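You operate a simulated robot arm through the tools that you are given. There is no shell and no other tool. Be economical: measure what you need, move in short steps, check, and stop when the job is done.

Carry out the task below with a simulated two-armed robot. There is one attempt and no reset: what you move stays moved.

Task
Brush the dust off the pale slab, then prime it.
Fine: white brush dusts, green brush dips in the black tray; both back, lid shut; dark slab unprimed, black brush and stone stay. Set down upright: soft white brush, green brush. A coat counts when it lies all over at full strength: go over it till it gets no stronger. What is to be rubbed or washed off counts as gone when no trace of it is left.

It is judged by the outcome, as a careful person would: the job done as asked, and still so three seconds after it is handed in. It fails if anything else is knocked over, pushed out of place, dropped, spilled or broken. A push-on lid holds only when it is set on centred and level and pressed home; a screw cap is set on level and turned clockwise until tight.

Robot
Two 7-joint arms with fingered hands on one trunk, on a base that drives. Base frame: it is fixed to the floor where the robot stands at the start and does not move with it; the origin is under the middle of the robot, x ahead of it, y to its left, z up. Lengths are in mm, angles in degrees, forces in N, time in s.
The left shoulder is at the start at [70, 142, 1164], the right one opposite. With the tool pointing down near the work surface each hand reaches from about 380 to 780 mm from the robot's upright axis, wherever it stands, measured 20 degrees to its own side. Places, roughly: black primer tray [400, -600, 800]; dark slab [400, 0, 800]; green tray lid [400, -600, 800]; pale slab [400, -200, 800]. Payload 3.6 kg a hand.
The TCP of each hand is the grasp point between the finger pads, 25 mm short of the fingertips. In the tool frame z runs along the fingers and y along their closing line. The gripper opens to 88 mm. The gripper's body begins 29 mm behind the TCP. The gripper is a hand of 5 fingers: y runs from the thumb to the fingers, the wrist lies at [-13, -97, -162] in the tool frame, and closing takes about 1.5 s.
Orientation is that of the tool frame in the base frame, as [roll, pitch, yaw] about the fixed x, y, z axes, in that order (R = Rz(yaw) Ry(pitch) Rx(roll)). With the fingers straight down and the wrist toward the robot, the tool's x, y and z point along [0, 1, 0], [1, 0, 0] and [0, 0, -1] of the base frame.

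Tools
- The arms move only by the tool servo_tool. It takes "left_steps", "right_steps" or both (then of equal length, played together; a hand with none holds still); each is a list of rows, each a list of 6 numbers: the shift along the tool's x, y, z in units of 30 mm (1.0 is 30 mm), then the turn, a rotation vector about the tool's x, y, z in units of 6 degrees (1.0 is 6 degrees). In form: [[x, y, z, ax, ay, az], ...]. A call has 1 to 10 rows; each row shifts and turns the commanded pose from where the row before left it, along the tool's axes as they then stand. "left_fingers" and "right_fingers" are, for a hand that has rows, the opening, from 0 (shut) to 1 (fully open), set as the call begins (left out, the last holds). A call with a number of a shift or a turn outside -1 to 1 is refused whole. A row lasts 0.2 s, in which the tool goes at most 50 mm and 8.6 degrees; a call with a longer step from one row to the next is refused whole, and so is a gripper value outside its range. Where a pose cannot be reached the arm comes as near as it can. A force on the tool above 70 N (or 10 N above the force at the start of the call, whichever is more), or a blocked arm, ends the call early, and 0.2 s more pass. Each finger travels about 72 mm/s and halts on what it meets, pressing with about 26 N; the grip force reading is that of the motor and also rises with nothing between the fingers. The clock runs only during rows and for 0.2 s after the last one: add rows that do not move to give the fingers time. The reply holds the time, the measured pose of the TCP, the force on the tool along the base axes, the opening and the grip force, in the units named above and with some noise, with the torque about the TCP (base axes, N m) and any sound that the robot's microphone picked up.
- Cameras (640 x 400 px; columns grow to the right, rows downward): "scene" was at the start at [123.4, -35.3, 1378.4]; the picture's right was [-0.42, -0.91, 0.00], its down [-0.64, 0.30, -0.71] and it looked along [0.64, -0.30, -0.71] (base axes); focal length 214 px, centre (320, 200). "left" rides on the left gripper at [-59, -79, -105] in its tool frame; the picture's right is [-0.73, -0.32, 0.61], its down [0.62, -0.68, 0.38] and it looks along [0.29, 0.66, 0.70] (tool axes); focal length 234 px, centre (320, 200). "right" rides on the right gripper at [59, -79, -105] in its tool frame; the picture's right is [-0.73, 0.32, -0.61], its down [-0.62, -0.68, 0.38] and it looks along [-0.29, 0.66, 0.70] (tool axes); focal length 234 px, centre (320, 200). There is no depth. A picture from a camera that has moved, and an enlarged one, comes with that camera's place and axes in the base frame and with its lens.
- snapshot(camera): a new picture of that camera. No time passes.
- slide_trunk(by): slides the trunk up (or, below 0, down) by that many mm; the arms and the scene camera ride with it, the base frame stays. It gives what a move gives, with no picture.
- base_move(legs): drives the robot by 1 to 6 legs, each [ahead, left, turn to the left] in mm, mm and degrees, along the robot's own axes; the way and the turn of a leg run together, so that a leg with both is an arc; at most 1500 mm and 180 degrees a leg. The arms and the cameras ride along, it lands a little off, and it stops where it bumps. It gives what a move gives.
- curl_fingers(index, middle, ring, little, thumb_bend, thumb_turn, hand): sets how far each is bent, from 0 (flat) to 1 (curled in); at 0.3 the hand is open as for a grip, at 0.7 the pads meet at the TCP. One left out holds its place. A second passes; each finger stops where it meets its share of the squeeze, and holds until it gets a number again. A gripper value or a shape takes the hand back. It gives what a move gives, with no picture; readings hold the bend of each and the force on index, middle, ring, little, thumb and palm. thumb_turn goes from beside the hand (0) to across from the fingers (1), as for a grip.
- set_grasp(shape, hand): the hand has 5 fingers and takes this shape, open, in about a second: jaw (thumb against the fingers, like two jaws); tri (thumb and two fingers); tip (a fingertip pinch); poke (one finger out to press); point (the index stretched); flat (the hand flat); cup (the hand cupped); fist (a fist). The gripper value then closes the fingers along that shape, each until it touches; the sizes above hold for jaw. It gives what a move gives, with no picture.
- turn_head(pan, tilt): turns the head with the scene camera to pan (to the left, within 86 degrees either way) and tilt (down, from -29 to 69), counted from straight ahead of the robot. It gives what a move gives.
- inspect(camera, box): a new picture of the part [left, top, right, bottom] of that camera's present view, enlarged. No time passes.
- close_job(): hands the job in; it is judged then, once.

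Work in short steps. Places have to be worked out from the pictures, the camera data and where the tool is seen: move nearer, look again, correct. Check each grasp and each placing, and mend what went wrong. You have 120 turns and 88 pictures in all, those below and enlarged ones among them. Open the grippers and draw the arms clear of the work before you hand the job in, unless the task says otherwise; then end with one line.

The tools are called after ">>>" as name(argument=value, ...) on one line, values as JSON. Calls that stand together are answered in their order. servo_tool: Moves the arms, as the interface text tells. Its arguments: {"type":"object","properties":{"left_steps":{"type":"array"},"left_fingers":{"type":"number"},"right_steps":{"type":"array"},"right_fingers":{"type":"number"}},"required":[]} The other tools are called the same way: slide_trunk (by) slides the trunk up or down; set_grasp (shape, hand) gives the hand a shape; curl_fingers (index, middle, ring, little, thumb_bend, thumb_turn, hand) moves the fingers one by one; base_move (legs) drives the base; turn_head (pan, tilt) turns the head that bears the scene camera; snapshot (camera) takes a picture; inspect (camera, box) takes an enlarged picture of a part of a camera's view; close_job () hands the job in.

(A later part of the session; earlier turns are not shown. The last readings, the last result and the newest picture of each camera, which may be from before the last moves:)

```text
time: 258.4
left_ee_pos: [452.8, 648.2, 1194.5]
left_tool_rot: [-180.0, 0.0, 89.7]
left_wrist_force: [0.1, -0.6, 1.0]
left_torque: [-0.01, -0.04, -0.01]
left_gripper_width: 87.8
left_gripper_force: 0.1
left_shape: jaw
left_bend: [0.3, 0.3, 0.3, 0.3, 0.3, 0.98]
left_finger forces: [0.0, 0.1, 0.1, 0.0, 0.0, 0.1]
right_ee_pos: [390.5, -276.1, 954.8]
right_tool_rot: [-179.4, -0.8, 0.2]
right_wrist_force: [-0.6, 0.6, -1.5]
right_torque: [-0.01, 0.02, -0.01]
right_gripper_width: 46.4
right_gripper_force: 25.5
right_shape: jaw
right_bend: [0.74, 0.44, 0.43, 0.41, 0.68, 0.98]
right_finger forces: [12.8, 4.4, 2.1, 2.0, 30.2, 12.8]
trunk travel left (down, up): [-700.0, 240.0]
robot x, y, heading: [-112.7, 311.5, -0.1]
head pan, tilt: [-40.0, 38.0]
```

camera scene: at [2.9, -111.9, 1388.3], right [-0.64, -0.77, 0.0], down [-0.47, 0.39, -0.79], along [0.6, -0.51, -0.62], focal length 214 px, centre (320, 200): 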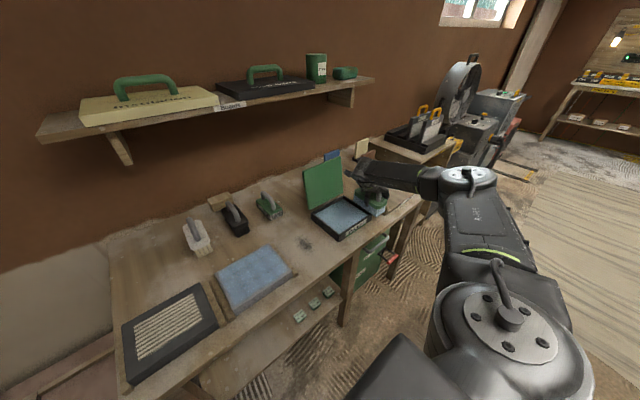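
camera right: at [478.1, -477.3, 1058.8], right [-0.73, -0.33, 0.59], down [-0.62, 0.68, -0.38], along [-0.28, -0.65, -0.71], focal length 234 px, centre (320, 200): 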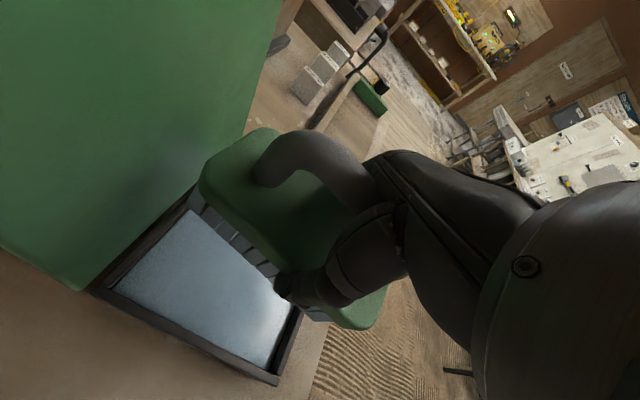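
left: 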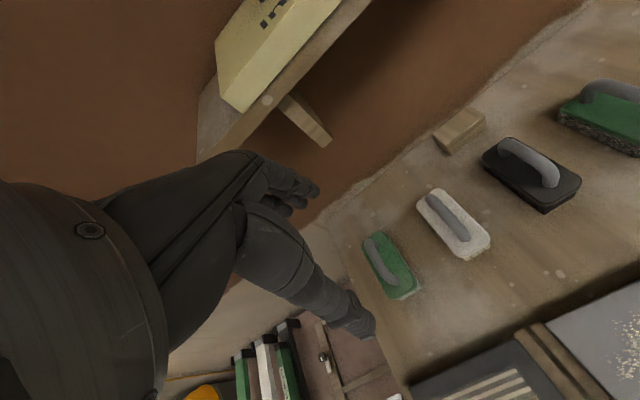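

I'll drive to the unshadowed viewpoint again (hand is raised to 955) and compare.

>>> base_move(legs=[[0, -368, 0]])

>>> inspect(camera="scene", box=[225, 240, 280, 320])

>>> inspect(camera="scene", box=[250, 240, 290, 285])

```text
time: 260.8
left_ee_pos: [451.9, 282.0, 1193.4]
left_tool_rot: [-180.0, 0.0, 90.1]
left_wrist_force: [0.4, -0.8, 0.0]
left_torque: [0.03, -0.01, -0.03]
left_gripper_width: 87.8
left_gripper_force: 0.0
left_shape: jaw
left_bend: [0.3, 0.3, 0.3, 0.3, 0.3, 0.98]
left_finger forces: [0.0, 0.0, 0.0, 0.1, 0.1, 0.0]
right_ee_pos: [393.5, -641.5, 954.2]
right_tool_rot: [-179.4, -0.8, 0.3]
right_wrist_force: [0.6, 0.5, -2.2]
right_torque: [0.01, -0.01, -0.01]
right_gripper_width: 46.3
right_gripper_force: 26.4
right_shape: jaw
right_bend: [0.74, 0.44, 0.43, 0.41, 0.68, 0.98]
right_finger forces: [12.7, 4.4, 2.0, 2.1, 30.1, 12.7]
trunk travel left (down, up): [-700.0, 240.0]
robot x, y, heading: [-118.0, -58.2, 0.2]
head pan, tilt: [-40.0, 38.0]
```

```text
5.00 times, centred on (252, 280) of scene
camera zoom: at [2.2, -111.7, 1388.4], right [-0.64, -0.77, 0.0], down [-0.47, 0.4, -0.79], along [0.6, -0.51, -0.62], focal length 1072 px, centre (658, -200)
```

zoom: 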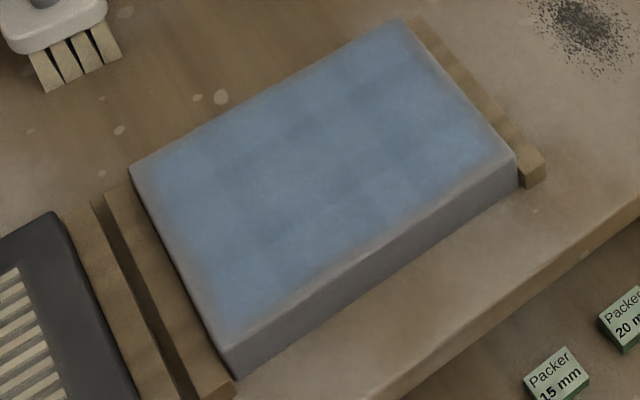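

```text
8.89 times, centred on (270, 262) of scene
camera zoom: at [2.2, -111.7, 1388.4], right [-0.64, -0.77, 0.0], down [-0.47, 0.4, -0.79], along [0.6, -0.51, -0.62], focal length 1906 px, centre (764, -356)
```

zoom: 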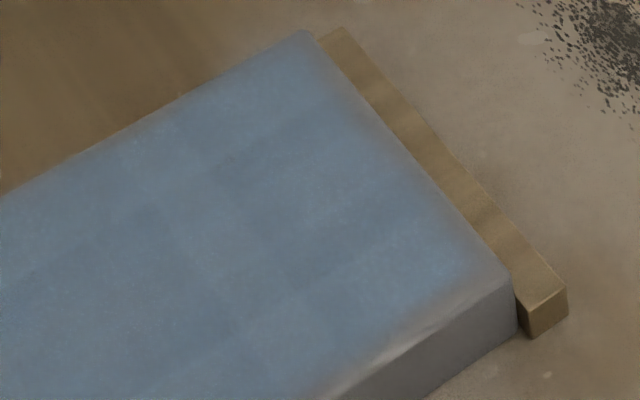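

It's unchanged from the last lap, so the coat has practically converged. As I'm at the tray, I'll take one fresh load for a final confirming lap.

>>> servo_tool(right_steps=[[0.5, -1, 0, 0, 0, 0], [0.4, -1, 0, 0, 0, 0], [0, -0.85, 0, 0, 0, 0], [0, 0, 0.8, 0, 0, 0], [0, 0, 0.8, 0, 0, 0], [0, 0, 0.7, 0, 0, 0], [0, 0, 0.25, 0, 0, 0], [0, 0, 0.15, 0, 0, 0], [0, 0, 0, 0, 0, 0]])

```text
time: 262.8
left_ee_pos: [450.8, 281.9, 1194.6]
left_tool_rot: [-180.0, 0.1, 90.1]
left_wrist_force: [-0.2, 0.9, 0.2]
left_torque: [0.01, -0.02, 0.0]
left_gripper_width: 87.8
left_gripper_force: 0.2
left_shape: jaw
left_bend: [0.3, 0.3, 0.3, 0.3, 0.3, 0.98]
left_finger forces: [0.0, 0.0, 0.0, 0.0, 0.1, 0.0]
right_ee_pos: [419.1, -554.8, 872.4]
right_tool_rot: [-179.4, -0.7, 0.2]
right_wrist_force: [-0.4, 0.4, -1.5]
right_torque: [-0.02, 0.03, 0.0]
right_gripper_width: 46.3
right_gripper_force: 25.8
right_shape: jaw
right_bend: [0.74, 0.44, 0.43, 0.41, 0.68, 0.98]
right_finger forces: [12.6, 4.3, 2.0, 2.0, 29.9, 12.8]
trunk travel left (down, up): [-700.0, 240.0]
robot x, y, heading: [-113.2, -55.7, -0.1]
head pan, tilt: [-40.0, 38.0]
```

I'll lower to contact.

>>> servo_tool(right_steps=[[0, 0, 0.08, 0, 0, 0], [0, 0, 0.08, 0, 0, 0], [0, 0, 0, 0, 0, 0]])

```text
time: 263.6
left_ee_pos: [450.6, 283.2, 1194.8]
left_tool_rot: [-180.0, 0.0, 90.1]
left_wrist_force: [0.4, 0.2, -0.1]
left_torque: [-0.05, -0.01, 0.02]
left_gripper_width: 87.9
left_gripper_force: 0.1
left_shape: jaw
left_bend: [0.3, 0.3, 0.3, 0.3, 0.3, 0.98]
left_finger forces: [0.1, 0.0, 0.0, 0.0, 0.0, 0.0]
right_ee_pos: [418.3, -554.7, 872.6]
right_tool_rot: [-179.5, -0.9, 0.3]
right_wrist_force: [0.9, -1.9, 10.8]
right_torque: [0.12, -0.13, -0.01]
right_gripper_width: 46.1
right_gripper_force: 26.2
right_shape: jaw
right_bend: [0.74, 0.44, 0.43, 0.41, 0.68, 0.98]
right_finger forces: [12.6, 4.4, 1.9, 1.7, 28.4, 18.9]
trunk travel left (down, up): [-700.0, 240.0]
robot x, y, heading: [-116.8, -55.0, 0.2]
head pan, tilt: [-40.0, 38.0]
```

In contact. I'll wiggle, lift, and carry it to the slab.

>>> servo_tool(right_steps=[[0, 0.4, 0, 0, 0, 0], [0, -0.6, 0, 0, 0, 0], [0, 0.2, 0, 0, 0, 0], [0, 0, -0.6, 0, 0, 0], [0, 0, -0.7, 0, 0, 0], [0, 0, -0.8, 0, 0, 0], [0, 0, -0.7, 0, 0, 0], [0, 0, 0, 0, 0, 0]])

>>> base_move(legs=[[0, 370, 0]])

>>> servo_tool(right_steps=[[-0.9, -0.8, 0.6, 0, 0, 0], [-0.9, -0.8, 0.6, 0, 0, 0], [-0.4, -0.6, 0.6, 0, 0, 0], [0, 0, 0.35, 0, 0, 0], [0, 0, 0, 0, 0, 0]])

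```text
time: 265.4
left_ee_pos: [451.3, 281.9, 1193.4]
left_tool_rot: [-179.9, 0.1, 90.0]
left_wrist_force: [0.2, -0.2, 0.7]
left_torque: [0.0, 0.0, -0.05]
left_gripper_width: 87.7
left_gripper_force: 0.1
left_shape: jaw
left_bend: [0.3, 0.3, 0.3, 0.3, 0.3, 0.98]
left_finger forces: [0.0, 0.0, 0.0, 0.0, 0.0, 0.0]
right_ee_pos: [418.7, -558.0, 953.4]
right_tool_rot: [-179.4, -0.7, 0.4]
right_wrist_force: [-0.3, 0.4, -1.3]
right_torque: [0.02, 0.03, 0.02]
right_gripper_width: 46.6
right_gripper_force: 25.8
right_shape: jaw
right_bend: [0.74, 0.44, 0.43, 0.41, 0.68, 0.98]
right_finger forces: [12.7, 4.5, 2.0, 2.1, 31.1, 13.2]
trunk travel left (down, up): [-700.0, 240.0]
robot x, y, heading: [-114.1, -54.3, 0.4]
head pan, tilt: [-40.0, 38.0]
```

```text
time: 267.8
left_ee_pos: [451.0, 660.5, 1194.1]
left_tool_rot: [-179.9, 0.0, 90.2]
left_wrist_force: [-0.2, -0.5, -0.1]
left_torque: [0.01, -0.04, -0.02]
left_gripper_width: 88.0
left_gripper_force: 0.0
left_shape: jaw
left_bend: [0.3, 0.3, 0.3, 0.3, 0.3, 0.98]
left_finger forces: [0.0, 0.0, 0.0, 0.0, 0.0, 0.1]
right_ee_pos: [419.6, -178.0, 953.4]
right_tool_rot: [-179.4, -0.7, 0.6]
right_wrist_force: [0.9, -0.1, -2.0]
right_torque: [-0.02, 0.04, 0.01]
right_gripper_width: 46.4
right_gripper_force: 26.0
right_shape: jaw
right_bend: [0.74, 0.44, 0.43, 0.41, 0.68, 0.98]
right_finger forces: [12.6, 4.5, 2.0, 2.1, 31.2, 13.3]
trunk travel left (down, up): [-700.0, 240.0]
robot x, y, heading: [-114.4, 317.8, 0.2]
head pan, tilt: [-40.0, 38.0]
```

```text
time: 269.0
left_ee_pos: [449.4, 661.7, 1193.0]
left_tool_rot: [179.9, 0.1, 90.3]
left_wrist_force: [-0.3, 0.4, -0.6]
left_torque: [-0.02, 0.02, 0.01]
left_gripper_width: 88.1
left_gripper_force: 0.1
left_shape: jaw
left_bend: [0.3, 0.3, 0.3, 0.3, 0.3, 0.98]
left_finger forces: [0.1, 0.0, 0.0, 0.0, 0.0, 0.0]
right_ee_pos: [353.6, -111.0, 889.1]
right_tool_rot: [-179.4, -0.8, 0.4]
right_wrist_force: [0.4, 0.7, -1.9]
right_torque: [-0.02, 0.0, 0.0]
right_gripper_width: 46.3
right_gripper_force: 25.8
right_shape: jaw
right_bend: [0.74, 0.44, 0.43, 0.41, 0.68, 0.98]
right_finger forces: [12.7, 4.5, 1.9, 2.1, 30.9, 13.1]
trunk travel left (down, up): [-700.0, 240.0]
robot x, y, heading: [-117.1, 318.6, 0.1]
head pan, tilt: [-40.0, 38.0]
```

Now a final lap at firm contact (about 883): front, middle, back, middle.

>>> servo_tool(right_steps=[[0, 0, 0.2, 0, 0, 0], [0, 0.9, 0, 0, 0, 0], [0, 0.9, 0, 0, 0, 0], [0, 0.9, 0, 0, 0, 0], [0, 0.9, 0, 0, 0, 0], [0, 0.9, 0, 0, 0, 0], [0, 0.9, 0, 0, 0, 0], [0, 0.3, 0, 0, 0, 0], [0.9, 0, 0, 0, 0, 0]])

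>>> servo_tool(right_steps=[[0, -0.9, 0, 0, 0, 0], [0, -0.9, 0, 0, 0, 0], [0, -0.9, 0, 0, 0, 0], [0, -0.9, 0, 0, 0, 0], [0, -0.9, 0, 0, 0, 0], [0, -0.9, 0, 0, 0, 0], [0, -0.3, 0, 0, 0, 0], [0.8, 0, 0, 0, 0, 0], [0.6, 0, 0, 0, 0, 0]])

>>> servo_tool(right_steps=[[0, 0.9, 0, 0, 0, 0], [0, 0.9, 0, 0, 0, 0], [0, 0.9, 0, 0, 0, 0], [0, 0.9, 0, 0, 0, 0], [0, 0.9, 0, 0, 0, 0], [0, 0.9, 0, 0, 0, 0], [0, 0.3, 0, 0, 0, 0], [-0.8, 0, 0, 0, 0, 0]])

>>> servo_tool(right_steps=[[0, -0.9, 0, 0, 0, 0], [0, -0.9, 0, 0, 0, 0], [0, -0.9, 0, 0, 0, 0], [0, -0.9, 0, 0, 0, 0], [0, -0.9, 0, 0, 0, 0], [0, -0.9, 0, 0, 0, 0], [0, -0.3, 0, 0, 0, 0], [-0.7, 0, 0, 0, 0, 0]])

>>> servo_tool(right_steps=[[0, 0.9, 0, 0, 0, 0], [0, 0.9, 0, 0, 0, 0], [0, 0.9, 0, 0, 0, 0], [0, 0.9, 0, 0, 0, 0], [0, 0.9, 0, 0, 0, 0], [0, 0.5, -0.6, 0, 0, 0], [0, 0, -0.9, 0, 0, 0], [0.4, 0, -0.7, 0, 0, 0], [0, 0, 0, 0, 0, 0]])

```text
time: 271.0
left_ee_pos: [448.4, 662.3, 1194.4]
left_tool_rot: [179.9, 0.2, 90.1]
left_wrist_force: [0.3, 0.2, 0.1]
left_torque: [0.03, 0.0, 0.0]
left_gripper_width: 87.6
left_gripper_force: 0.0
left_shape: jaw
left_bend: [0.3, 0.3, 0.3, 0.3, 0.3, 0.98]
left_finger forces: [0.0, 0.1, 0.0, 0.1, 0.0, 0.1]
right_ee_pos: [380.7, -282.2, 884.2]
right_tool_rot: [-179.6, -0.9, 0.3]
right_wrist_force: [-4.5, -2.3, 15.5]
right_torque: [0.3, -0.27, 0.12]
right_gripper_width: 45.1
right_gripper_force: 26.4
right_shape: jaw
right_bend: [0.74, 0.45, 0.43, 0.4, 0.67, 1.0]
right_finger forces: [11.3, 3.8, 1.7, 2.9, 30.1, 24.1]
trunk travel left (down, up): [-700.0, 240.0]
robot x, y, heading: [-112.9, 323.4, -0.1]
head pan, tilt: [-40.0, 38.0]
```

```text
time: 273.0
left_ee_pos: [448.9, 661.5, 1194.7]
left_tool_rot: [180.0, 0.1, 90.2]
left_wrist_force: [-0.3, 0.9, 0.0]
left_torque: [0.02, 0.02, 0.01]
left_gripper_width: 87.9
left_gripper_force: 0.1
left_shape: jaw
left_bend: [0.3, 0.3, 0.3, 0.3, 0.3, 0.98]
left_finger forces: [0.1, 0.1, 0.1, 0.0, 0.0, 0.0]
right_ee_pos: [421.3, -109.6, 883.2]
right_tool_rot: [-179.5, -0.7, 0.6]
right_wrist_force: [-0.3, 0.2, 0.8]
right_torque: [0.05, -0.11, 0.02]
right_gripper_width: 47.7
right_gripper_force: 26.2
right_shape: jaw
right_bend: [0.74, 0.43, 0.42, 0.42, 0.68, 0.98]
right_finger forces: [11.9, 4.6, 2.9, 1.8, 33.7, 17.7]
trunk travel left (down, up): [-700.0, 240.0]
robot x, y, heading: [-115.7, 325.3, -0.2]
head pan, tilt: [-40.0, 38.0]
```

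```text
time: 274.8
left_ee_pos: [447.2, 663.6, 1195.6]
left_tool_rot: [179.9, 0.2, 90.2]
left_wrist_force: [0.2, -0.5, -0.2]
left_torque: [0.0, 0.0, -0.04]
left_gripper_width: 87.5
left_gripper_force: 0.0
left_shape: jaw
left_bend: [0.3, 0.3, 0.3, 0.3, 0.3, 0.98]
left_finger forces: [0.0, 0.1, 0.0, 0.1, 0.0, 0.1]
right_ee_pos: [400.0, -279.1, 884.9]
right_tool_rot: [-179.5, -1.0, 0.5]
right_wrist_force: [6.3, -0.5, 22.2]
right_torque: [0.49, 0.4, -0.1]
right_gripper_width: 47.6
right_gripper_force: 26.1
right_shape: jaw
right_bend: [0.74, 0.43, 0.43, 0.42, 0.69, 0.94]
right_finger forces: [13.9, 4.7, 1.7, 1.7, 25.2, 17.9]
trunk travel left (down, up): [-700.0, 240.0]
robot x, y, heading: [-110.6, 321.3, 0.4]
head pan, tilt: [-40.0, 38.0]
```

```text
time: 276.6
left_ee_pos: [447.0, 663.4, 1194.0]
left_tool_rot: [179.9, 0.1, 90.2]
left_wrist_force: [-0.2, 0.1, 0.4]
left_torque: [0.02, 0.04, 0.02]
left_gripper_width: 87.5
left_gripper_force: 0.0
left_shape: jaw
left_bend: [0.3, 0.3, 0.3, 0.3, 0.3, 0.98]
left_finger forces: [0.0, 0.1, 0.1, 0.0, 0.1, 0.0]
right_ee_pos: [380.8, -109.6, 883.4]
right_tool_rot: [-179.5, -0.9, 0.6]
right_wrist_force: [7.4, 1.1, 19.8]
right_torque: [0.13, -0.13, -0.04]
right_gripper_width: 49.0
right_gripper_force: 26.4
right_shape: jaw
right_bend: [0.74, 0.42, 0.42, 0.42, 0.69, 0.94]
right_finger forces: [13.1, 5.4, 3.1, 1.6, 30.5, 17.8]
trunk travel left (down, up): [-700.0, 240.0]
robot x, y, heading: [-114.4, 324.3, 0.3]
head pan, tilt: [-40.0, 38.0]
```

```text
time: 278.6
left_ee_pos: [450.7, 660.1, 1194.7]
left_tool_rot: [180.0, 0.0, 90.2]
left_wrist_force: [0.3, 0.7, 0.2]
left_torque: [0.03, -0.01, -0.01]
left_gripper_width: 87.5
left_gripper_force: 0.1
left_shape: jaw
left_bend: [0.3, 0.3, 0.3, 0.3, 0.3, 0.98]
left_finger forces: [0.1, 0.0, 0.0, 0.0, 0.0, 0.0]
right_ee_pos: [390.8, -262.2, 947.7]
right_tool_rot: [-179.4, -0.8, 0.4]
right_wrist_force: [-1.4, 0.9, -1.8]
right_torque: [-0.01, 0.03, -0.01]
right_gripper_width: 47.3
right_gripper_force: 26.3
right_shape: jaw
right_bend: [0.74, 0.43, 0.43, 0.42, 0.68, 0.95]
right_finger forces: [13.9, 4.9, 1.5, 1.6, 30.6, 11.9]
trunk travel left (down, up): [-700.0, 240.0]
robot x, y, heading: [-115.1, 319.2, 0.3]
head pan, tilt: [-40.0, 38.0]
```

Coating is done. I'll drive back toward the green brush's place.

>>> base_move(legs=[[0, 160, 0], [113, 0, 0]])

>>> servo_tool(right_steps=[[0, -1, -0.3, 0, 0, 0], [0, -1, -0.2, 0, 0, 0], [0, -1, 0, 0, 0, 0], [0, -1, 0, 0, 0, 0], [0.5, -0.8, 0, 0, 0, 0], [1, 0, 0, 0, 0, 0], [0, 0, 0, 0, 0, 0]])

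```text
time: 280.8
left_ee_pos: [567.8, 821.1, 1193.9]
left_tool_rot: [-180.0, 0.1, 89.8]
left_wrist_force: [0.2, 0.0, -0.2]
left_torque: [-0.01, 0.0, 0.01]
left_gripper_width: 87.6
left_gripper_force: 0.0
left_shape: jaw
left_bend: [0.3, 0.3, 0.3, 0.3, 0.3, 0.98]
left_finger forces: [0.0, 0.0, 0.1, 0.1, 0.1, 0.0]
right_ee_pos: [501.6, -99.9, 948.5]
right_tool_rot: [-179.3, -0.7, 0.1]
right_wrist_force: [0.6, -0.7, -1.7]
right_torque: [-0.01, 0.01, -0.04]
right_gripper_width: 47.5
right_gripper_force: 25.9
right_shape: jaw
right_bend: [0.74, 0.43, 0.43, 0.42, 0.68, 0.95]
right_finger forces: [14.1, 4.8, 1.6, 1.5, 30.6, 11.9]
trunk travel left (down, up): [-700.0, 240.0]
robot x, y, heading: [2.7, 486.2, -0.2]
head pan, tilt: [-40.0, 38.0]
```

```text
time: 282.4
left_ee_pos: [566.6, 821.9, 1193.2]
left_tool_rot: [-180.0, 0.1, 89.8]
left_wrist_force: [-1.0, -0.6, 0.6]
left_torque: [-0.03, 0.01, 0.01]
left_gripper_width: 87.8
left_gripper_force: 0.1
left_shape: jaw
left_bend: [0.3, 0.3, 0.3, 0.3, 0.3, 0.98]
left_finger forces: [0.0, 0.1, 0.0, 0.1, 0.0, 0.0]
right_ee_pos: [545.9, 44.2, 965.0]
right_tool_rot: [-179.4, -0.8, 0.2]
right_wrist_force: [-0.3, 0.8, -1.1]
right_torque: [-0.02, -0.03, -0.02]
right_gripper_width: 47.2
right_gripper_force: 26.6
right_shape: jaw
right_bend: [0.74, 0.43, 0.43, 0.42, 0.68, 0.95]
right_finger forces: [13.9, 4.8, 1.5, 1.5, 30.3, 11.1]
trunk travel left (down, up): [-700.0, 240.0]
robot x, y, heading: [-2.0, 484.4, -0.2]
head pan, tilt: [-40.0, 38.0]
```

Forward and down over the original spot.

>>> servo_tool(right_steps=[[0.9, 0, 0.4, 0, 0, 0], [0.9, 0, 0.5, 0, 0, 0], [0.9, 0.1, 0.5, 0, 0, 0], [0.9, 0, 0.6, 0, 0, 0], [0, 0, 0.6, 0, 0, 0], [0, 0, 0, 0, 0, 0]])

>>> snapshot(camera="right")

```text
time: 283.8
left_ee_pos: [567.5, 821.2, 1193.5]
left_tool_rot: [-180.0, 0.1, 89.8]
left_wrist_force: [-0.7, -0.2, -0.6]
left_torque: [0.03, 0.02, 0.01]
left_gripper_width: 87.8
left_gripper_force: 0.3
left_shape: jaw
left_bend: [0.3, 0.3, 0.3, 0.3, 0.3, 0.98]
left_finger forces: [0.1, 0.0, 0.0, 0.0, 0.0, 0.0]
right_ee_pos: [654.6, 42.7, 886.3]
right_tool_rot: [-179.4, -0.8, 0.2]
right_wrist_force: [0.0, -0.4, -1.9]
right_torque: [-0.02, -0.01, 0.0]
right_gripper_width: 47.1
right_gripper_force: 26.1
right_shape: jaw
right_bend: [0.74, 0.43, 0.43, 0.42, 0.68, 0.95]
right_finger forces: [13.9, 4.9, 1.6, 1.5, 30.3, 11.0]
trunk travel left (down, up): [-700.0, 240.0]
robot x, y, heading: [1.4, 488.3, -0.3]
head pan, tilt: [-40.0, 38.0]
```

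```text
14 pictures are left
camera right: at [713.4, 119.1, 992.3], right [-0.73, -0.33, 0.59], down [-0.62, 0.68, -0.38], along [-0.28, -0.65, -0.71], focal length 234 px, centre (320, 200)
```

right: 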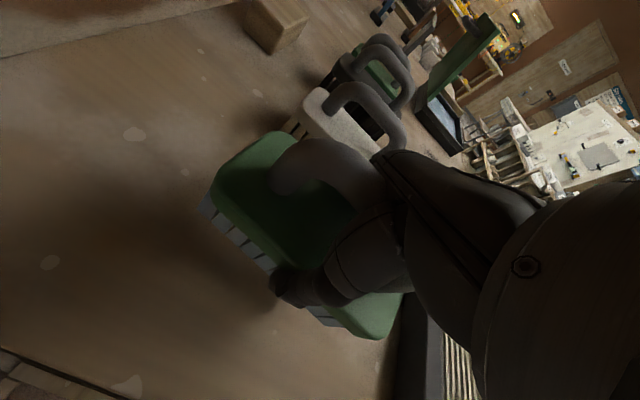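

By the same measure, the brush body is now centred at y≈27, far end x≈721; before pick-up it was y≈25, x≈723. That's the right place, so I'll lower.

>>> servo_tool(right_steps=[[0, 0, 0.4, 0, 0, 0], [0, 0, 0.4, 0, 0, 0], [0, 0, 0.15, 0, 0, 0], [0, 0, 0, 0, 0, 0]])

```text
time: 284.8
left_ee_pos: [567.5, 821.0, 1193.4]
left_tool_rot: [-179.9, 0.0, 89.8]
left_wrist_force: [-0.1, 1.0, -0.2]
left_torque: [-0.01, -0.01, -0.01]
left_gripper_width: 87.6
left_gripper_force: 0.1
left_shape: jaw
left_bend: [0.3, 0.3, 0.3, 0.3, 0.3, 0.98]
left_finger forces: [0.1, 0.1, 0.0, 0.0, 0.0, 0.1]
right_ee_pos: [651.7, 42.2, 859.5]
right_tool_rot: [-179.5, -0.8, 0.2]
right_wrist_force: [0.7, 0.5, -2.1]
right_torque: [0.02, 0.02, 0.01]
right_gripper_width: 47.2
right_gripper_force: 26.1
right_shape: jaw
right_bend: [0.74, 0.43, 0.43, 0.42, 0.68, 0.95]
right_finger forces: [13.9, 4.9, 1.5, 1.5, 30.1, 11.0]
right hand out of reach, approached as far as the arm can: row 2
trunk travel left (down, up): [-700.0, 240.0]
robot x, y, heading: [-1.0, 487.3, -0.1]
head pan, tilt: [-40.0, 38.0]
```

>>> servo_tool(right_steps=[[0, 0, 0.15, 0, 0, 0], [0, 0, 0.08, 0, 0, 0], [0, 0, 0, 0, 0, 0]])

```text
time: 285.6
left_ee_pos: [567.5, 821.5, 1193.4]
left_tool_rot: [-179.9, 0.1, 89.8]
left_wrist_force: [0.4, 0.6, 0.9]
left_torque: [0.01, 0.0, 0.0]
left_gripper_width: 87.8
left_gripper_force: 0.1
left_shape: jaw
left_bend: [0.3, 0.3, 0.3, 0.3, 0.3, 0.98]
left_finger forces: [0.0, 0.1, 0.0, 0.0, 0.0, 0.0]
right_ee_pos: [652.0, 40.9, 855.9]
right_tool_rot: [-179.4, -0.9, 0.1]
right_wrist_force: [0.2, 0.5, -1.6]
right_torque: [-0.02, 0.0, 0.01]
right_gripper_width: 47.4
right_gripper_force: 25.7
right_shape: jaw
right_bend: [0.74, 0.43, 0.43, 0.42, 0.68, 0.95]
right_finger forces: [13.9, 4.9, 1.6, 1.5, 30.1, 11.0]
trunk travel left (down, up): [-700.0, 240.0]
robot x, y, heading: [-1.3, 483.0, -0.5]
head pan, tilt: [-40.0, 38.0]
```

Still carrying the weight, so I'll lower a little more.

>>> servo_tool(right_steps=[[0, 0, 0.1, 0, 0, 0], [0, 0, 0.05, 0, 0, 0], [0, 0, 0, 0, 0, 0]])

```text
time: 286.4
left_ee_pos: [566.2, 823.0, 1194.5]
left_tool_rot: [179.9, 0.1, 89.8]
left_wrist_force: [0.5, -0.3, -0.8]
left_torque: [-0.01, -0.02, -0.01]
left_gripper_width: 87.7
left_gripper_force: 0.0
left_shape: jaw
left_bend: [0.3, 0.3, 0.3, 0.3, 0.3, 0.98]
left_finger forces: [0.0, 0.0, 0.1, 0.0, 0.0, 0.1]
right_ee_pos: [647.2, 42.5, 850.6]
right_tool_rot: [-179.5, -1.0, 0.0]
right_wrist_force: [5.2, -2.4, 14.7]
right_torque: [0.28, 0.15, -0.02]
right_gripper_width: 47.2
right_gripper_force: 26.0
right_shape: jaw
right_bend: [0.74, 0.43, 0.43, 0.42, 0.68, 0.95]
right_finger forces: [13.8, 4.8, 1.5, 1.2, 29.3, 18.7]
right hand out of reach, approached as far as the arm can: row 1
trunk travel left (down, up): [-700.0, 240.0]
robot x, y, heading: [3.4, 485.8, -0.2]
head pan, tilt: [-40.0, 38.0]
```

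It's set down. I'll free the slipped index finger first while the others hold, then open.

>>> servo_tool(right_steps=[[0, 0, -0.04, 0, 0, 0], [0, 0, 0, 0, 0, 0]])

>>> curl_fingers(hand="right", index=0.3)

>>> snapshot(camera="right")

```text
time: 287.0
left_ee_pos: [566.0, 821.9, 1194.6]
left_tool_rot: [179.9, 0.2, 89.8]
left_wrist_force: [-1.0, 0.4, -0.4]
left_torque: [0.02, -0.01, 0.03]
left_gripper_width: 87.4
left_gripper_force: 0.0
left_shape: jaw
left_bend: [0.3, 0.3, 0.3, 0.3, 0.3, 0.98]
left_finger forces: [0.0, 0.1, 0.0, 0.1, 0.1, 0.1]
right_ee_pos: [647.1, 42.2, 850.0]
right_tool_rot: [-179.5, -0.9, 0.1]
right_wrist_force: [4.9, -1.4, 12.8]
right_torque: [0.26, 0.03, -0.02]
right_gripper_width: 47.1
right_gripper_force: 26.0
right_shape: jaw
right_bend: [0.74, 0.43, 0.43, 0.42, 0.68, 0.95]
right_finger forces: [13.5, 4.6, 1.4, 1.2, 29.8, 18.1]
trunk travel left (down, up): [-700.0, 240.0]
robot x, y, heading: [3.1, 486.6, -0.1]
head pan, tilt: [-40.0, 38.0]
```

```text
time: 288.0
left_ee_pos: [565.9, 823.3, 1193.1]
left_tool_rot: [180.0, 0.2, 89.8]
left_wrist_force: [0.3, 0.2, 0.4]
left_torque: [-0.03, 0.01, -0.01]
left_gripper_width: 87.7
left_gripper_force: 0.0
left_shape: jaw
left_bend: [0.3, 0.3, 0.3, 0.3, 0.3, 0.98]
left_finger forces: [0.0, 0.0, 0.0, 0.0, 0.1, 0.0]
right_ee_pos: [646.1, 43.0, 851.4]
right_tool_rot: [-179.5, -0.9, 0.2]
right_wrist_force: [0.6, 4.4, 12.6]
right_torque: [0.45, -0.01, -0.02]
right_gripper_width: 62.9
right_gripper_force: 30.6
right_shape: fingers
right_bend: [0.3, 0.42, 0.42, 0.41, 0.68, 0.95]
right_finger forces: [0.5, 6.1, 2.3, 1.7, 29.2, 21.5]
trunk travel left (down, up): [-700.0, 240.0]
robot x, y, heading: [1.7, 487.5, -0.2]
head pan, tilt: [-40.0, 38.0]
```

```text
13 pictures are left
camera right: at [704.8, 121.7, 956.5], right [-0.73, -0.33, 0.59], down [-0.62, 0.68, -0.39], along [-0.28, -0.65, -0.71], focal length 234 px, centre (320, 200)
```

right: 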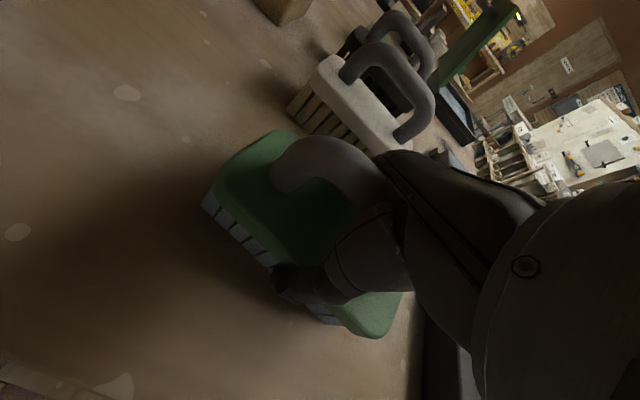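

The index is free and the brush is upright. I'll open fully and rise straight up.

>>> servo_tool(right_steps=[[0, 0, 0, 0, 0, 0], [0, 0, 0, 0, 0, 0], [0, 0, 0, 0, 0, 0], [0, 0, 0, 0, 0, 0], [0, 0, 0, 0, 0, 0], [0, 0, 0, 0, 0, 0], [0, 0, -0.3, 0, 0, 0], [0, 0, -0.5, 0, 0, 0], [0, 0, -0.8, 0, 0, 0], [0, 0, -0.8, 0, 0, 0]], right_fingers=1)

>>> snapshot(camera="right")

```text
time: 290.2
left_ee_pos: [567.3, 821.9, 1194.0]
left_tool_rot: [-180.0, 0.1, 89.9]
left_wrist_force: [1.0, -0.6, 0.1]
left_torque: [0.02, 0.01, 0.02]
left_gripper_width: 88.0
left_gripper_force: 0.1
left_shape: jaw
left_bend: [0.3, 0.3, 0.3, 0.3, 0.3, 0.98]
left_finger forces: [0.0, 0.0, 0.0, 0.1, 0.1, 0.0]
right_ee_pos: [661.4, 39.1, 919.6]
right_tool_rot: [-179.4, -0.7, 0.0]
right_wrist_force: [-0.9, -0.1, -0.1]
right_torque: [-0.05, 0.0, -0.01]
right_gripper_width: 87.8
right_gripper_force: 0.1
right_shape: jaw
right_bend: [0.3, 0.3, 0.3, 0.3, 0.3, 0.98]
right_finger forces: [0.1, 0.0, 0.0, 0.0, 0.1, 0.0]
right hand out of reach, approached as far as the arm can: row 8, 9, 10
trunk travel left (down, up): [-700.0, 240.0]
robot x, y, heading: [1.5, 489.4, -0.2]
head pan, tilt: [-40.0, 38.0]
```

```text
12 pictures are left
camera right: at [718.7, 116.2, 1025.5], right [-0.73, -0.33, 0.59], down [-0.62, 0.69, -0.38], along [-0.28, -0.65, -0.71], focal length 234 px, centre (320, 200)
```

right: 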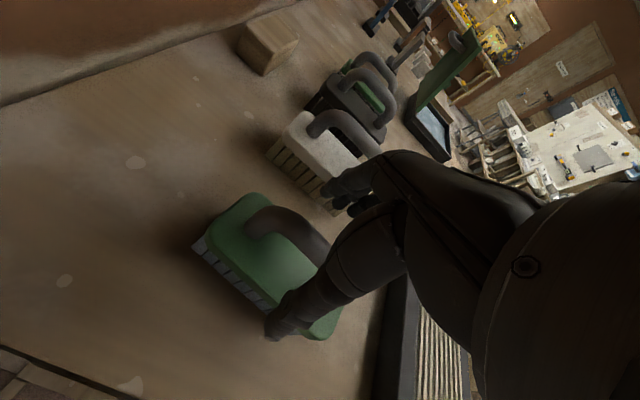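

Green brush is upright in its spot. Now I'll raise the hand, turn to yaw 90 and drive to the tray to close the lid.

>>> servo_tool(right_steps=[[-0.7, 0, -0.8, 0, 0, 0], [-0.7, 0, -0.8, 0, 0, 0], [-0.7, 0, -0.8, 0, 0, -1], [0, 0, -0.5, 0, 0, -1], [0, 0, 0, 0, 0, -1], [0, 0, 0, 0, 0, -1], [0, 0, 0, 0, 0, -1], [0, 0, 0, 0, 0, -1], [0, 0, 0, 0, 0, -1], [0, 0, 0, 0, 0, -1]])

>>> servo_tool(right_steps=[[0, 0, -0.5, 0, 0, -1], [0, 0, -0.5, 0, 0, -1], [0, 0, -0.5, 0, 0, -1], [0, 0, -0.3, 0, 0, -1], [0, 0, 0, 0, 0, -1], [0, 0, 0, 0, 0, -1], [0, 0, 0, 0, 0, -1], [0, -0.5, 0, 0, 0, 0], [0, 0, 0, 0, 0, 0]])

```text
time: 292.4
left_ee_pos: [567.0, 822.0, 1193.5]
left_tool_rot: [-180.0, 0.0, 89.9]
left_wrist_force: [0.0, -0.1, -0.3]
left_torque: [-0.03, 0.0, 0.02]
left_gripper_width: 87.7
left_gripper_force: 0.0
left_shape: jaw
left_bend: [0.3, 0.3, 0.3, 0.3, 0.3, 0.98]
left_finger forces: [0.0, 0.0, 0.1, 0.0, 0.1, 0.0]
right_ee_pos: [710.8, 3.3, 999.2]
right_tool_rot: [179.9, -0.9, 48.2]
right_wrist_force: [-0.6, 0.1, 0.1]
right_torque: [0.0, 0.01, 0.02]
right_gripper_width: 87.9
right_gripper_force: 0.2
right_shape: jaw
right_bend: [0.3, 0.3, 0.3, 0.3, 0.3, 0.98]
right_finger forces: [0.0, 0.1, 0.1, 0.0, 0.0, 0.0]
right hand out of reach, approached as far as the arm can: row 1, 2, 3, 4, 5, 6, 7, 8, 9, 10
trunk travel left (down, up): [-700.0, 240.0]
robot x, y, heading: [1.4, 488.9, -0.1]
head pan, tilt: [-40.0, 38.0]
```

```text
time: 294.4
left_ee_pos: [567.4, 822.7, 1192.8]
left_tool_rot: [-179.9, 0.0, 89.8]
left_wrist_force: [0.2, 0.3, 0.7]
left_torque: [0.01, 0.02, 0.02]
left_gripper_width: 87.5
left_gripper_force: 0.2
left_shape: jaw
left_bend: [0.3, 0.3, 0.3, 0.3, 0.3, 0.98]
left_finger forces: [0.0, 0.0, 0.2, 0.0, 0.0, 0.0]
right_ee_pos: [660.1, 0.0, 1049.3]
right_tool_rot: [179.5, -0.8, 77.9]
right_wrist_force: [-0.1, 0.6, -0.3]
right_torque: [0.03, -0.02, -0.05]
right_gripper_width: 88.2
right_gripper_force: 0.0
right_shape: jaw
right_bend: [0.3, 0.3, 0.3, 0.3, 0.3, 0.98]
right_finger forces: [0.0, 0.1, 0.1, 0.0, 0.1, 0.0]
right hand out of reach, approached as far as the arm can: row 2, 4, 5, 6, 7
trunk travel left (down, up): [-700.0, 240.0]
robot x, y, heading: [-0.7, 488.3, -0.1]
head pan, tilt: [-40.0, 38.0]
```

I'll retract a bit, finish the turn to yaw 90, then drive.

>>> servo_tool(right_steps=[[0, -1, 0, 0, 0, 0], [0, -1, 0, 0, 0, 0], [0, -1, 0, 0, 0, 0], [0, -1, -0.3, 0, 0, -1], [0, 0, -0.4, 0, 0, -1], [0, 0, 0, 0, 0, 0]])

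>>> base_move(legs=[[-30, 0, 0], [0, -831, 0]])

>>> snapshot(camera="scene")

```text
time: 295.8
left_ee_pos: [567.9, 821.9, 1193.9]
left_tool_rot: [-180.0, 0.1, 89.8]
left_wrist_force: [0.0, 0.7, -0.2]
left_torque: [-0.02, 0.0, -0.01]
left_gripper_width: 87.6
left_gripper_force: 0.1
left_shape: jaw
left_bend: [0.3, 0.3, 0.3, 0.3, 0.3, 0.98]
left_finger forces: [0.0, 0.1, 0.0, 0.1, 0.0, 0.1]
right_ee_pos: [542.1, 24.6, 1067.0]
right_tool_rot: [179.1, -0.6, 90.1]
right_wrist_force: [0.3, 0.3, 0.2]
right_torque: [-0.05, 0.01, 0.0]
right_gripper_width: 88.0
right_gripper_force: 0.1
right_shape: jaw
right_bend: [0.3, 0.3, 0.3, 0.3, 0.3, 0.98]
right_finger forces: [0.0, 0.1, 0.0, 0.0, 0.1, 0.1]
trunk travel left (down, up): [-700.0, 240.0]
robot x, y, heading: [4.2, 484.7, -0.1]
head pan, tilt: [-40.0, 38.0]
```

```text
time: 300.7
left_ee_pos: [534.7, -0.5, 1194.1]
left_tool_rot: [180.0, 0.1, 90.3]
left_wrist_force: [-0.4, -0.5, 0.0]
left_torque: [-0.02, 0.0, 0.0]
left_gripper_width: 87.8
left_gripper_force: 0.0
left_shape: jaw
left_bend: [0.3, 0.3, 0.3, 0.3, 0.3, 0.98]
left_finger forces: [0.0, 0.0, 0.1, 0.0, 0.1, 0.1]
right_ee_pos: [516.4, -798.2, 1067.3]
right_tool_rot: [179.2, -0.6, 90.5]
right_wrist_force: [0.7, -0.3, 0.2]
right_torque: [0.03, -0.03, -0.04]
right_gripper_width: 88.1
right_gripper_force: 0.1
right_shape: jaw
right_bend: [0.3, 0.3, 0.3, 0.3, 0.3, 0.98]
right_finger forces: [0.0, 0.1, 0.0, 0.1, 0.1, 0.0]
trunk travel left (down, up): [-700.0, 240.0]
robot x, y, heading: [-31.7, -339.7, 0.3]
head pan, tilt: [-40.0, 38.0]
```

```text
11 pictures are left
camera scene: at [86.8, -396.1, 1388.4], right [-0.64, -0.77, 0.0], down [-0.47, 0.39, -0.79], along [0.61, -0.5, -0.62], focal length 214 px, centre (320, 200)
```

scene: 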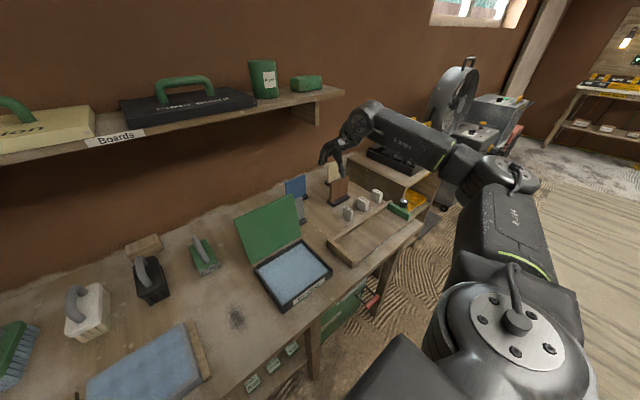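

Everything looks in order. I'll move the hand over and behind the open lid, staying above it.

>>> servo_tool(right_steps=[[0.95, 0.26, 0, 0, 0, 0], [0.95, 0.26, 0, 0, 0, 0], [0.95, 0.26, 0, 0, 0, 0], [0.95, 0.26, 0, 0, 0, 0], [0.95, 0.26, 0, 0, 0, 0], [0.95, 0.26, 0, 0, 0, 0], [0.95, 0.26, 0, 0, 0, 0], [0.85, 0.26, 0, 0, 0, 0], [0, 0, 0, 0, 0, 0]])

>>> inspect(camera="scene", box=[225, 180, 385, 310])

>>> snapshot(camera="right")

```text
time: 302.7
left_ee_pos: [534.7, -1.1, 1193.6]
left_tool_rot: [-180.0, 0.1, 90.3]
left_wrist_force: [0.0, 0.0, 0.8]
left_torque: [0.0, -0.01, 0.0]
left_gripper_width: 87.6
left_gripper_force: 0.0
left_shape: jaw
left_bend: [0.3, 0.3, 0.3, 0.3, 0.3, 0.98]
left_finger forces: [0.1, 0.1, 0.1, 0.0, 0.0, 0.0]
right_ee_pos: [575.8, -572.5, 1069.7]
right_tool_rot: [179.3, -0.6, 90.5]
right_wrist_force: [0.5, -0.2, 0.6]
right_torque: [0.02, 0.0, 0.02]
right_gripper_width: 88.0
right_gripper_force: 0.0
right_shape: jaw
right_bend: [0.3, 0.3, 0.3, 0.3, 0.3, 0.98]
right_finger forces: [0.1, 0.1, 0.0, 0.0, 0.0, 0.1]
trunk travel left (down, up): [-700.0, 240.0]
robot x, y, heading: [-34.5, -342.5, 0.1]
head pan, tilt: [-40.0, 38.0]
```

```text
3.08 times, centred on (305, 245) of scene
camera zoom: at [86.6, -396.9, 1388.4], right [-0.64, -0.77, 0.0], down [-0.47, 0.39, -0.79], along [0.61, -0.5, -0.62], focal length 660 px, centre (366, 62)
```

zoom: 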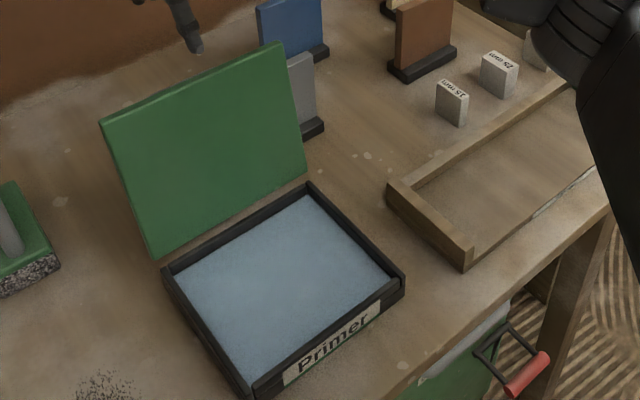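

```text
9 pictures are left
camera right: at [495.8, -515.6, 1174.7], right [0.32, -0.73, 0.6], down [-0.67, -0.63, -0.4], along [0.67, -0.28, -0.69], focal length 234 px, centre (320, 200)
```

right: 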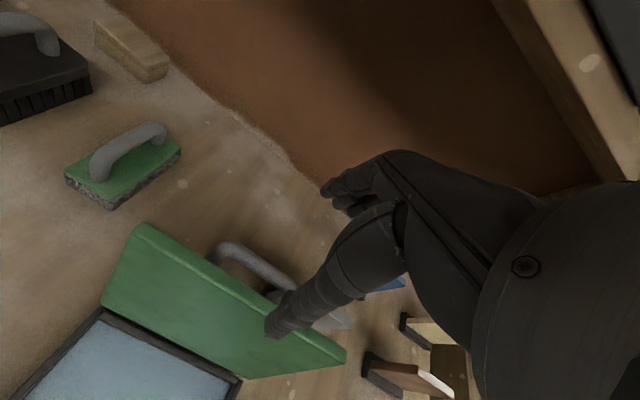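

The tray is exactly where it was. I'll pre-shape the thumb as when I left the bar and descend with it between bar and lid.

>>> curl_fingers(hand="right", index=0.3, middle=0.3, ring=0.3, little=0.3, thumb_bend=0.6)

>>> servo_tool(right_steps=[[0, 0.06, 0.8, 0, 0, 0], [0, 0, 0.8, 0, 0, 0], [0, 0, 0.7, 0, 0, 0], [0, 0, 0.5, 0, 0, 0], [0, 0, 0.4, 0, 0, 0], [0, 0, 0, 0, 0, 0]])

>>> snapshot(camera="right")

```text
time: 303.7
left_ee_pos: [534.1, -1.4, 1194.7]
left_tool_rot: [180.0, 0.0, 90.4]
left_wrist_force: [0.4, -0.6, 0.2]
left_torque: [-0.02, -0.01, 0.02]
left_gripper_width: 88.0
left_gripper_force: 0.1
left_shape: jaw
left_bend: [0.3, 0.3, 0.3, 0.3, 0.3, 0.98]
left_finger forces: [0.1, 0.1, 0.0, 0.0, 0.0, 0.0]
right_ee_pos: [575.6, -571.6, 1070.9]
right_tool_rot: [179.2, -0.6, 90.5]
right_wrist_force: [-0.4, -0.3, 0.5]
right_torque: [0.02, -0.02, -0.03]
right_gripper_width: 52.4
right_gripper_force: 0.0
right_shape: fingers
right_bend: [0.3, 0.3, 0.3, 0.3, 0.6, 0.98]
right_finger forces: [0.0, 0.0, 0.0, 0.0, 0.0, 0.1]
trunk travel left (down, up): [-700.0, 240.0]
robot x, y, heading: [-28.3, -344.1, 0.2]
head pan, tilt: [-40.0, 38.0]
```

```text
time: 305.1
left_ee_pos: [535.1, -1.1, 1194.2]
left_tool_rot: [179.9, 0.1, 90.3]
left_wrist_force: [0.0, -0.2, -0.5]
left_torque: [0.01, 0.0, 0.03]
left_gripper_width: 87.6
left_gripper_force: 0.0
left_shape: jaw
left_bend: [0.3, 0.3, 0.3, 0.3, 0.3, 0.98]
left_finger forces: [0.0, 0.1, 0.0, 0.0, 0.0, 0.0]
right_ee_pos: [578.1, -572.3, 974.4]
right_tool_rot: [179.3, -0.6, 90.6]
right_wrist_force: [-0.2, -0.4, -0.5]
right_torque: [-0.02, -0.01, 0.01]
right_gripper_width: 52.3
right_gripper_force: 0.3
right_shape: fingers
right_bend: [0.3, 0.3, 0.3, 0.3, 0.6, 0.98]
right_finger forces: [0.1, 0.0, 0.1, 0.1, 0.1, 0.0]
trunk travel left (down, up): [-700.0, 240.0]
robot x, y, heading: [-30.3, -337.0, 0.3]
head pan, tilt: [-40.0, 38.0]
```

```text
8 pictures are left
camera right: at [498.1, -515.4, 1077.5], right [0.32, -0.73, 0.6], down [-0.67, -0.63, -0.4], along [0.67, -0.28, -0.69], focal length 234 px, centre (320, 200)
```

right: 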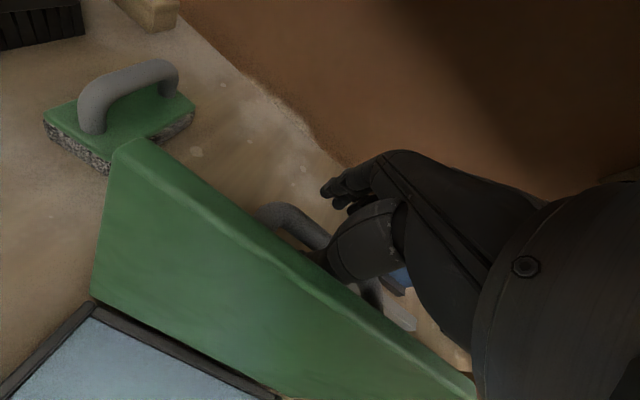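

The thumb is between bar and lid without touching. I'll close around the bar.

>>> servo_tool(right_steps=[[0, 0, 0, 0, 0, 0], [0, 0, 0, 0, 0, 0], [0, 0, 0, 0, 0, 0], [0, 0, 0, 0, 0, 0], [0, 0, 0, 0, 0, 0], [0, 0, 0, 0, 0, 0], [0, 0, 0, 0, 0, 0], [0, 0, 0, 0, 0, 0]], right_fingers=0)

```text
time: 306.9
left_ee_pos: [534.8, -1.3, 1193.5]
left_tool_rot: [179.9, 0.2, 90.2]
left_wrist_force: [0.4, 0.5, 0.4]
left_torque: [0.0, 0.03, -0.02]
left_gripper_width: 88.0
left_gripper_force: 0.0
left_shape: jaw
left_bend: [0.3, 0.3, 0.3, 0.3, 0.3, 0.98]
left_finger forces: [0.0, 0.0, 0.1, 0.0, 0.0, 0.0]
right_ee_pos: [578.2, -571.4, 972.9]
right_tool_rot: [179.3, -0.6, 90.5]
right_wrist_force: [-6.8, 4.7, -9.9]
right_torque: [-0.06, 0.3, -0.04]
right_gripper_width: 1.2
right_gripper_force: 25.1
right_shape: jaw
right_bend: [0.7, 0.7, 0.7, 0.7, 0.69, 1.0]
right_finger forces: [0.1, 0.0, 0.0, 2.2, 35.6, 0.0]
trunk travel left (down, up): [-700.0, 240.0]
robot x, y, heading: [-30.9, -341.6, 0.4]
head pan, tilt: [-40.0, 38.0]
```

Now I'll reverse the arc past vertical.

>>> servo_tool(right_steps=[[0, -0.4, 0.0, 0, 0, 0], [0, -0.5, -0.15, 0, 0, 0], [0, -0.5, -0.15, 0, 0, 0], [0, -0.5, -0.03, 0, 0, 0], [0, -0.5, 0.03, 0, 0, 0], [0, 0, 0, 0, 0, 0]])

>>> inspect(camera="scene", box=[225, 180, 385, 310])

```text
time: 308.3
left_ee_pos: [536.2, -0.9, 1191.7]
left_tool_rot: [-179.9, 0.2, 90.3]
left_wrist_force: [-0.6, 0.0, -0.5]
left_torque: [-0.01, 0.01, -0.02]
left_gripper_width: 88.0
left_gripper_force: 0.0
left_shape: jaw
left_bend: [0.3, 0.3, 0.3, 0.3, 0.3, 0.98]
left_finger forces: [0.0, 0.1, 0.0, 0.1, 0.0, 0.0]
right_ee_pos: [507.4, -572.0, 982.4]
right_tool_rot: [179.2, -0.6, 90.5]
right_wrist_force: [-0.9, 0.1, -1.0]
right_torque: [0.0, -0.01, 0.09]
right_gripper_width: 0.7
right_gripper_force: 26.2
right_shape: jaw
right_bend: [0.7, 0.7, 0.7, 0.7, 0.76, 1.0]
right_finger forces: [0.3, 0.0, 0.1, 2.2, 3.2, 0.0]
trunk travel left (down, up): [-700.0, 240.0]
robot x, y, heading: [-31.3, -337.0, -0.1]
head pan, tilt: [-40.0, 38.0]
```

```text
3.08 times, centred on (305, 245) of scene
camera zoom: at [87.5, -396.0, 1388.4], right [-0.64, -0.77, 0.0], down [-0.47, 0.39, -0.79], along [0.6, -0.5, -0.62], focal length 660 px, centre (366, 62)
```

zoom: 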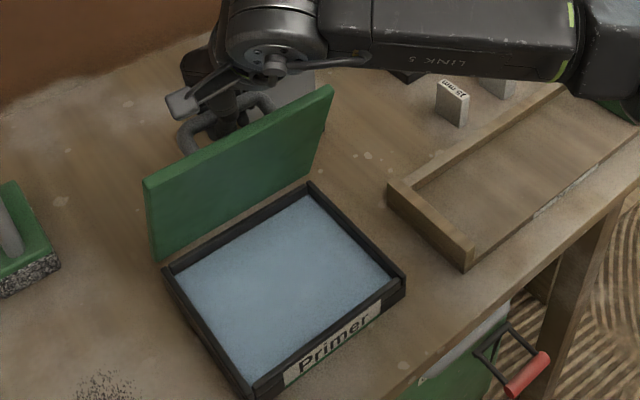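

It's closing nicely. I'll follow the arc down.

>>> servo_tool(right_steps=[[0, -0.55, 0.08, 0, 0, 0], [0, -0.5, 0.15, 0, 0, 0], [0, -0.5, 0.2, 0, 0, 0], [0, -0.45, 0.3, 0, 0, 0], [0, -0.5, 0.35, 0, 0, 0], [0, -0.5, 0.4, 0, 0, 0], [0, -0.45, 0.45, 0, 0, 0], [0, 0, 0, 0, 0, 0]])

>>> servo_tool(right_steps=[[0, -0.3, 0.4, 0, 0, 0], [0, -0.25, 0.4, 0, 0, 0], [0, -0.1, 0.35, 0, 0, 0], [0, -0.03, 0.2, 0, 0, 0], [0, 0, 0, 0, 0, 0]])

>>> inspect(camera="scene", box=[225, 190, 385, 320])

```text
time: 310.1
left_ee_pos: [535.1, -1.0, 1194.3]
left_tool_rot: [-180.0, 0.1, 90.3]
left_wrist_force: [1.0, 0.2, 0.1]
left_torque: [-0.01, 0.03, 0.01]
left_gripper_width: 87.7
left_gripper_force: 0.1
left_shape: jaw
left_bend: [0.3, 0.3, 0.3, 0.3, 0.3, 0.98]
left_finger forces: [0.0, 0.0, 0.0, 0.0, 0.0, 0.1]
right_ee_pos: [404.8, -570.8, 922.8]
right_tool_rot: [179.3, -0.7, 90.5]
right_wrist_force: [-0.4, 0.1, -1.1]
right_torque: [0.02, -0.04, 0.02]
right_gripper_width: 0.5
right_gripper_force: 25.7
right_shape: jaw
right_bend: [0.7, 0.7, 0.7, 0.7, 0.76, 1.0]
right_finger forces: [0.1, 0.1, 0.0, 0.0, 1.9, 0.1]
trunk travel left (down, up): [-700.0, 240.0]
robot x, y, heading: [-27.9, -339.7, 0.2]
head pan, tilt: [-40.0, 38.0]
```

```text
time: 311.3
left_ee_pos: [533.6, 0.2, 1194.4]
left_tool_rot: [179.9, 0.0, 90.3]
left_wrist_force: [0.3, -0.7, 0.1]
left_torque: [0.0, 0.02, 0.0]
left_gripper_width: 87.7
left_gripper_force: 0.0
left_shape: jaw
left_bend: [0.3, 0.3, 0.3, 0.3, 0.3, 0.98]
left_finger forces: [0.0, 0.0, 0.0, 0.0, 0.0, 0.0]
right_ee_pos: [383.2, -571.7, 883.9]
right_tool_rot: [179.1, -0.7, 90.5]
right_wrist_force: [-4.8, -2.2, 10.0]
right_torque: [0.32, -1.15, -0.09]
right_gripper_width: 3.8
right_gripper_force: 26.0
right_shape: jaw
right_bend: [0.7, 0.7, 0.7, 0.7, 0.75, 1.0]
right_finger forces: [48.0, 0.0, 0.0, 0.6, 32.5, 0.0]
trunk travel left (down, up): [-700.0, 240.0]
robot x, y, heading: [-29.9, -338.9, 0.0]
head pan, tilt: [-40.0, 38.0]
```

```text
3.08 times, centred on (305, 255) of scene
camera zoom: at [84.2, -396.3, 1388.7], right [-0.64, -0.77, 0.0], down [-0.47, 0.39, -0.79], along [0.61, -0.5, -0.61], focal length 660 px, centre (366, 31)
```

zoom: 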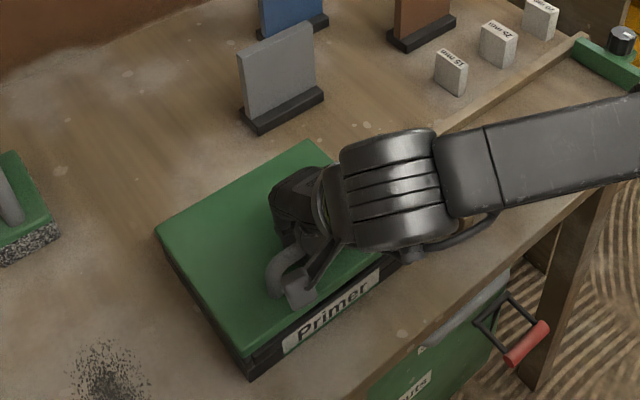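

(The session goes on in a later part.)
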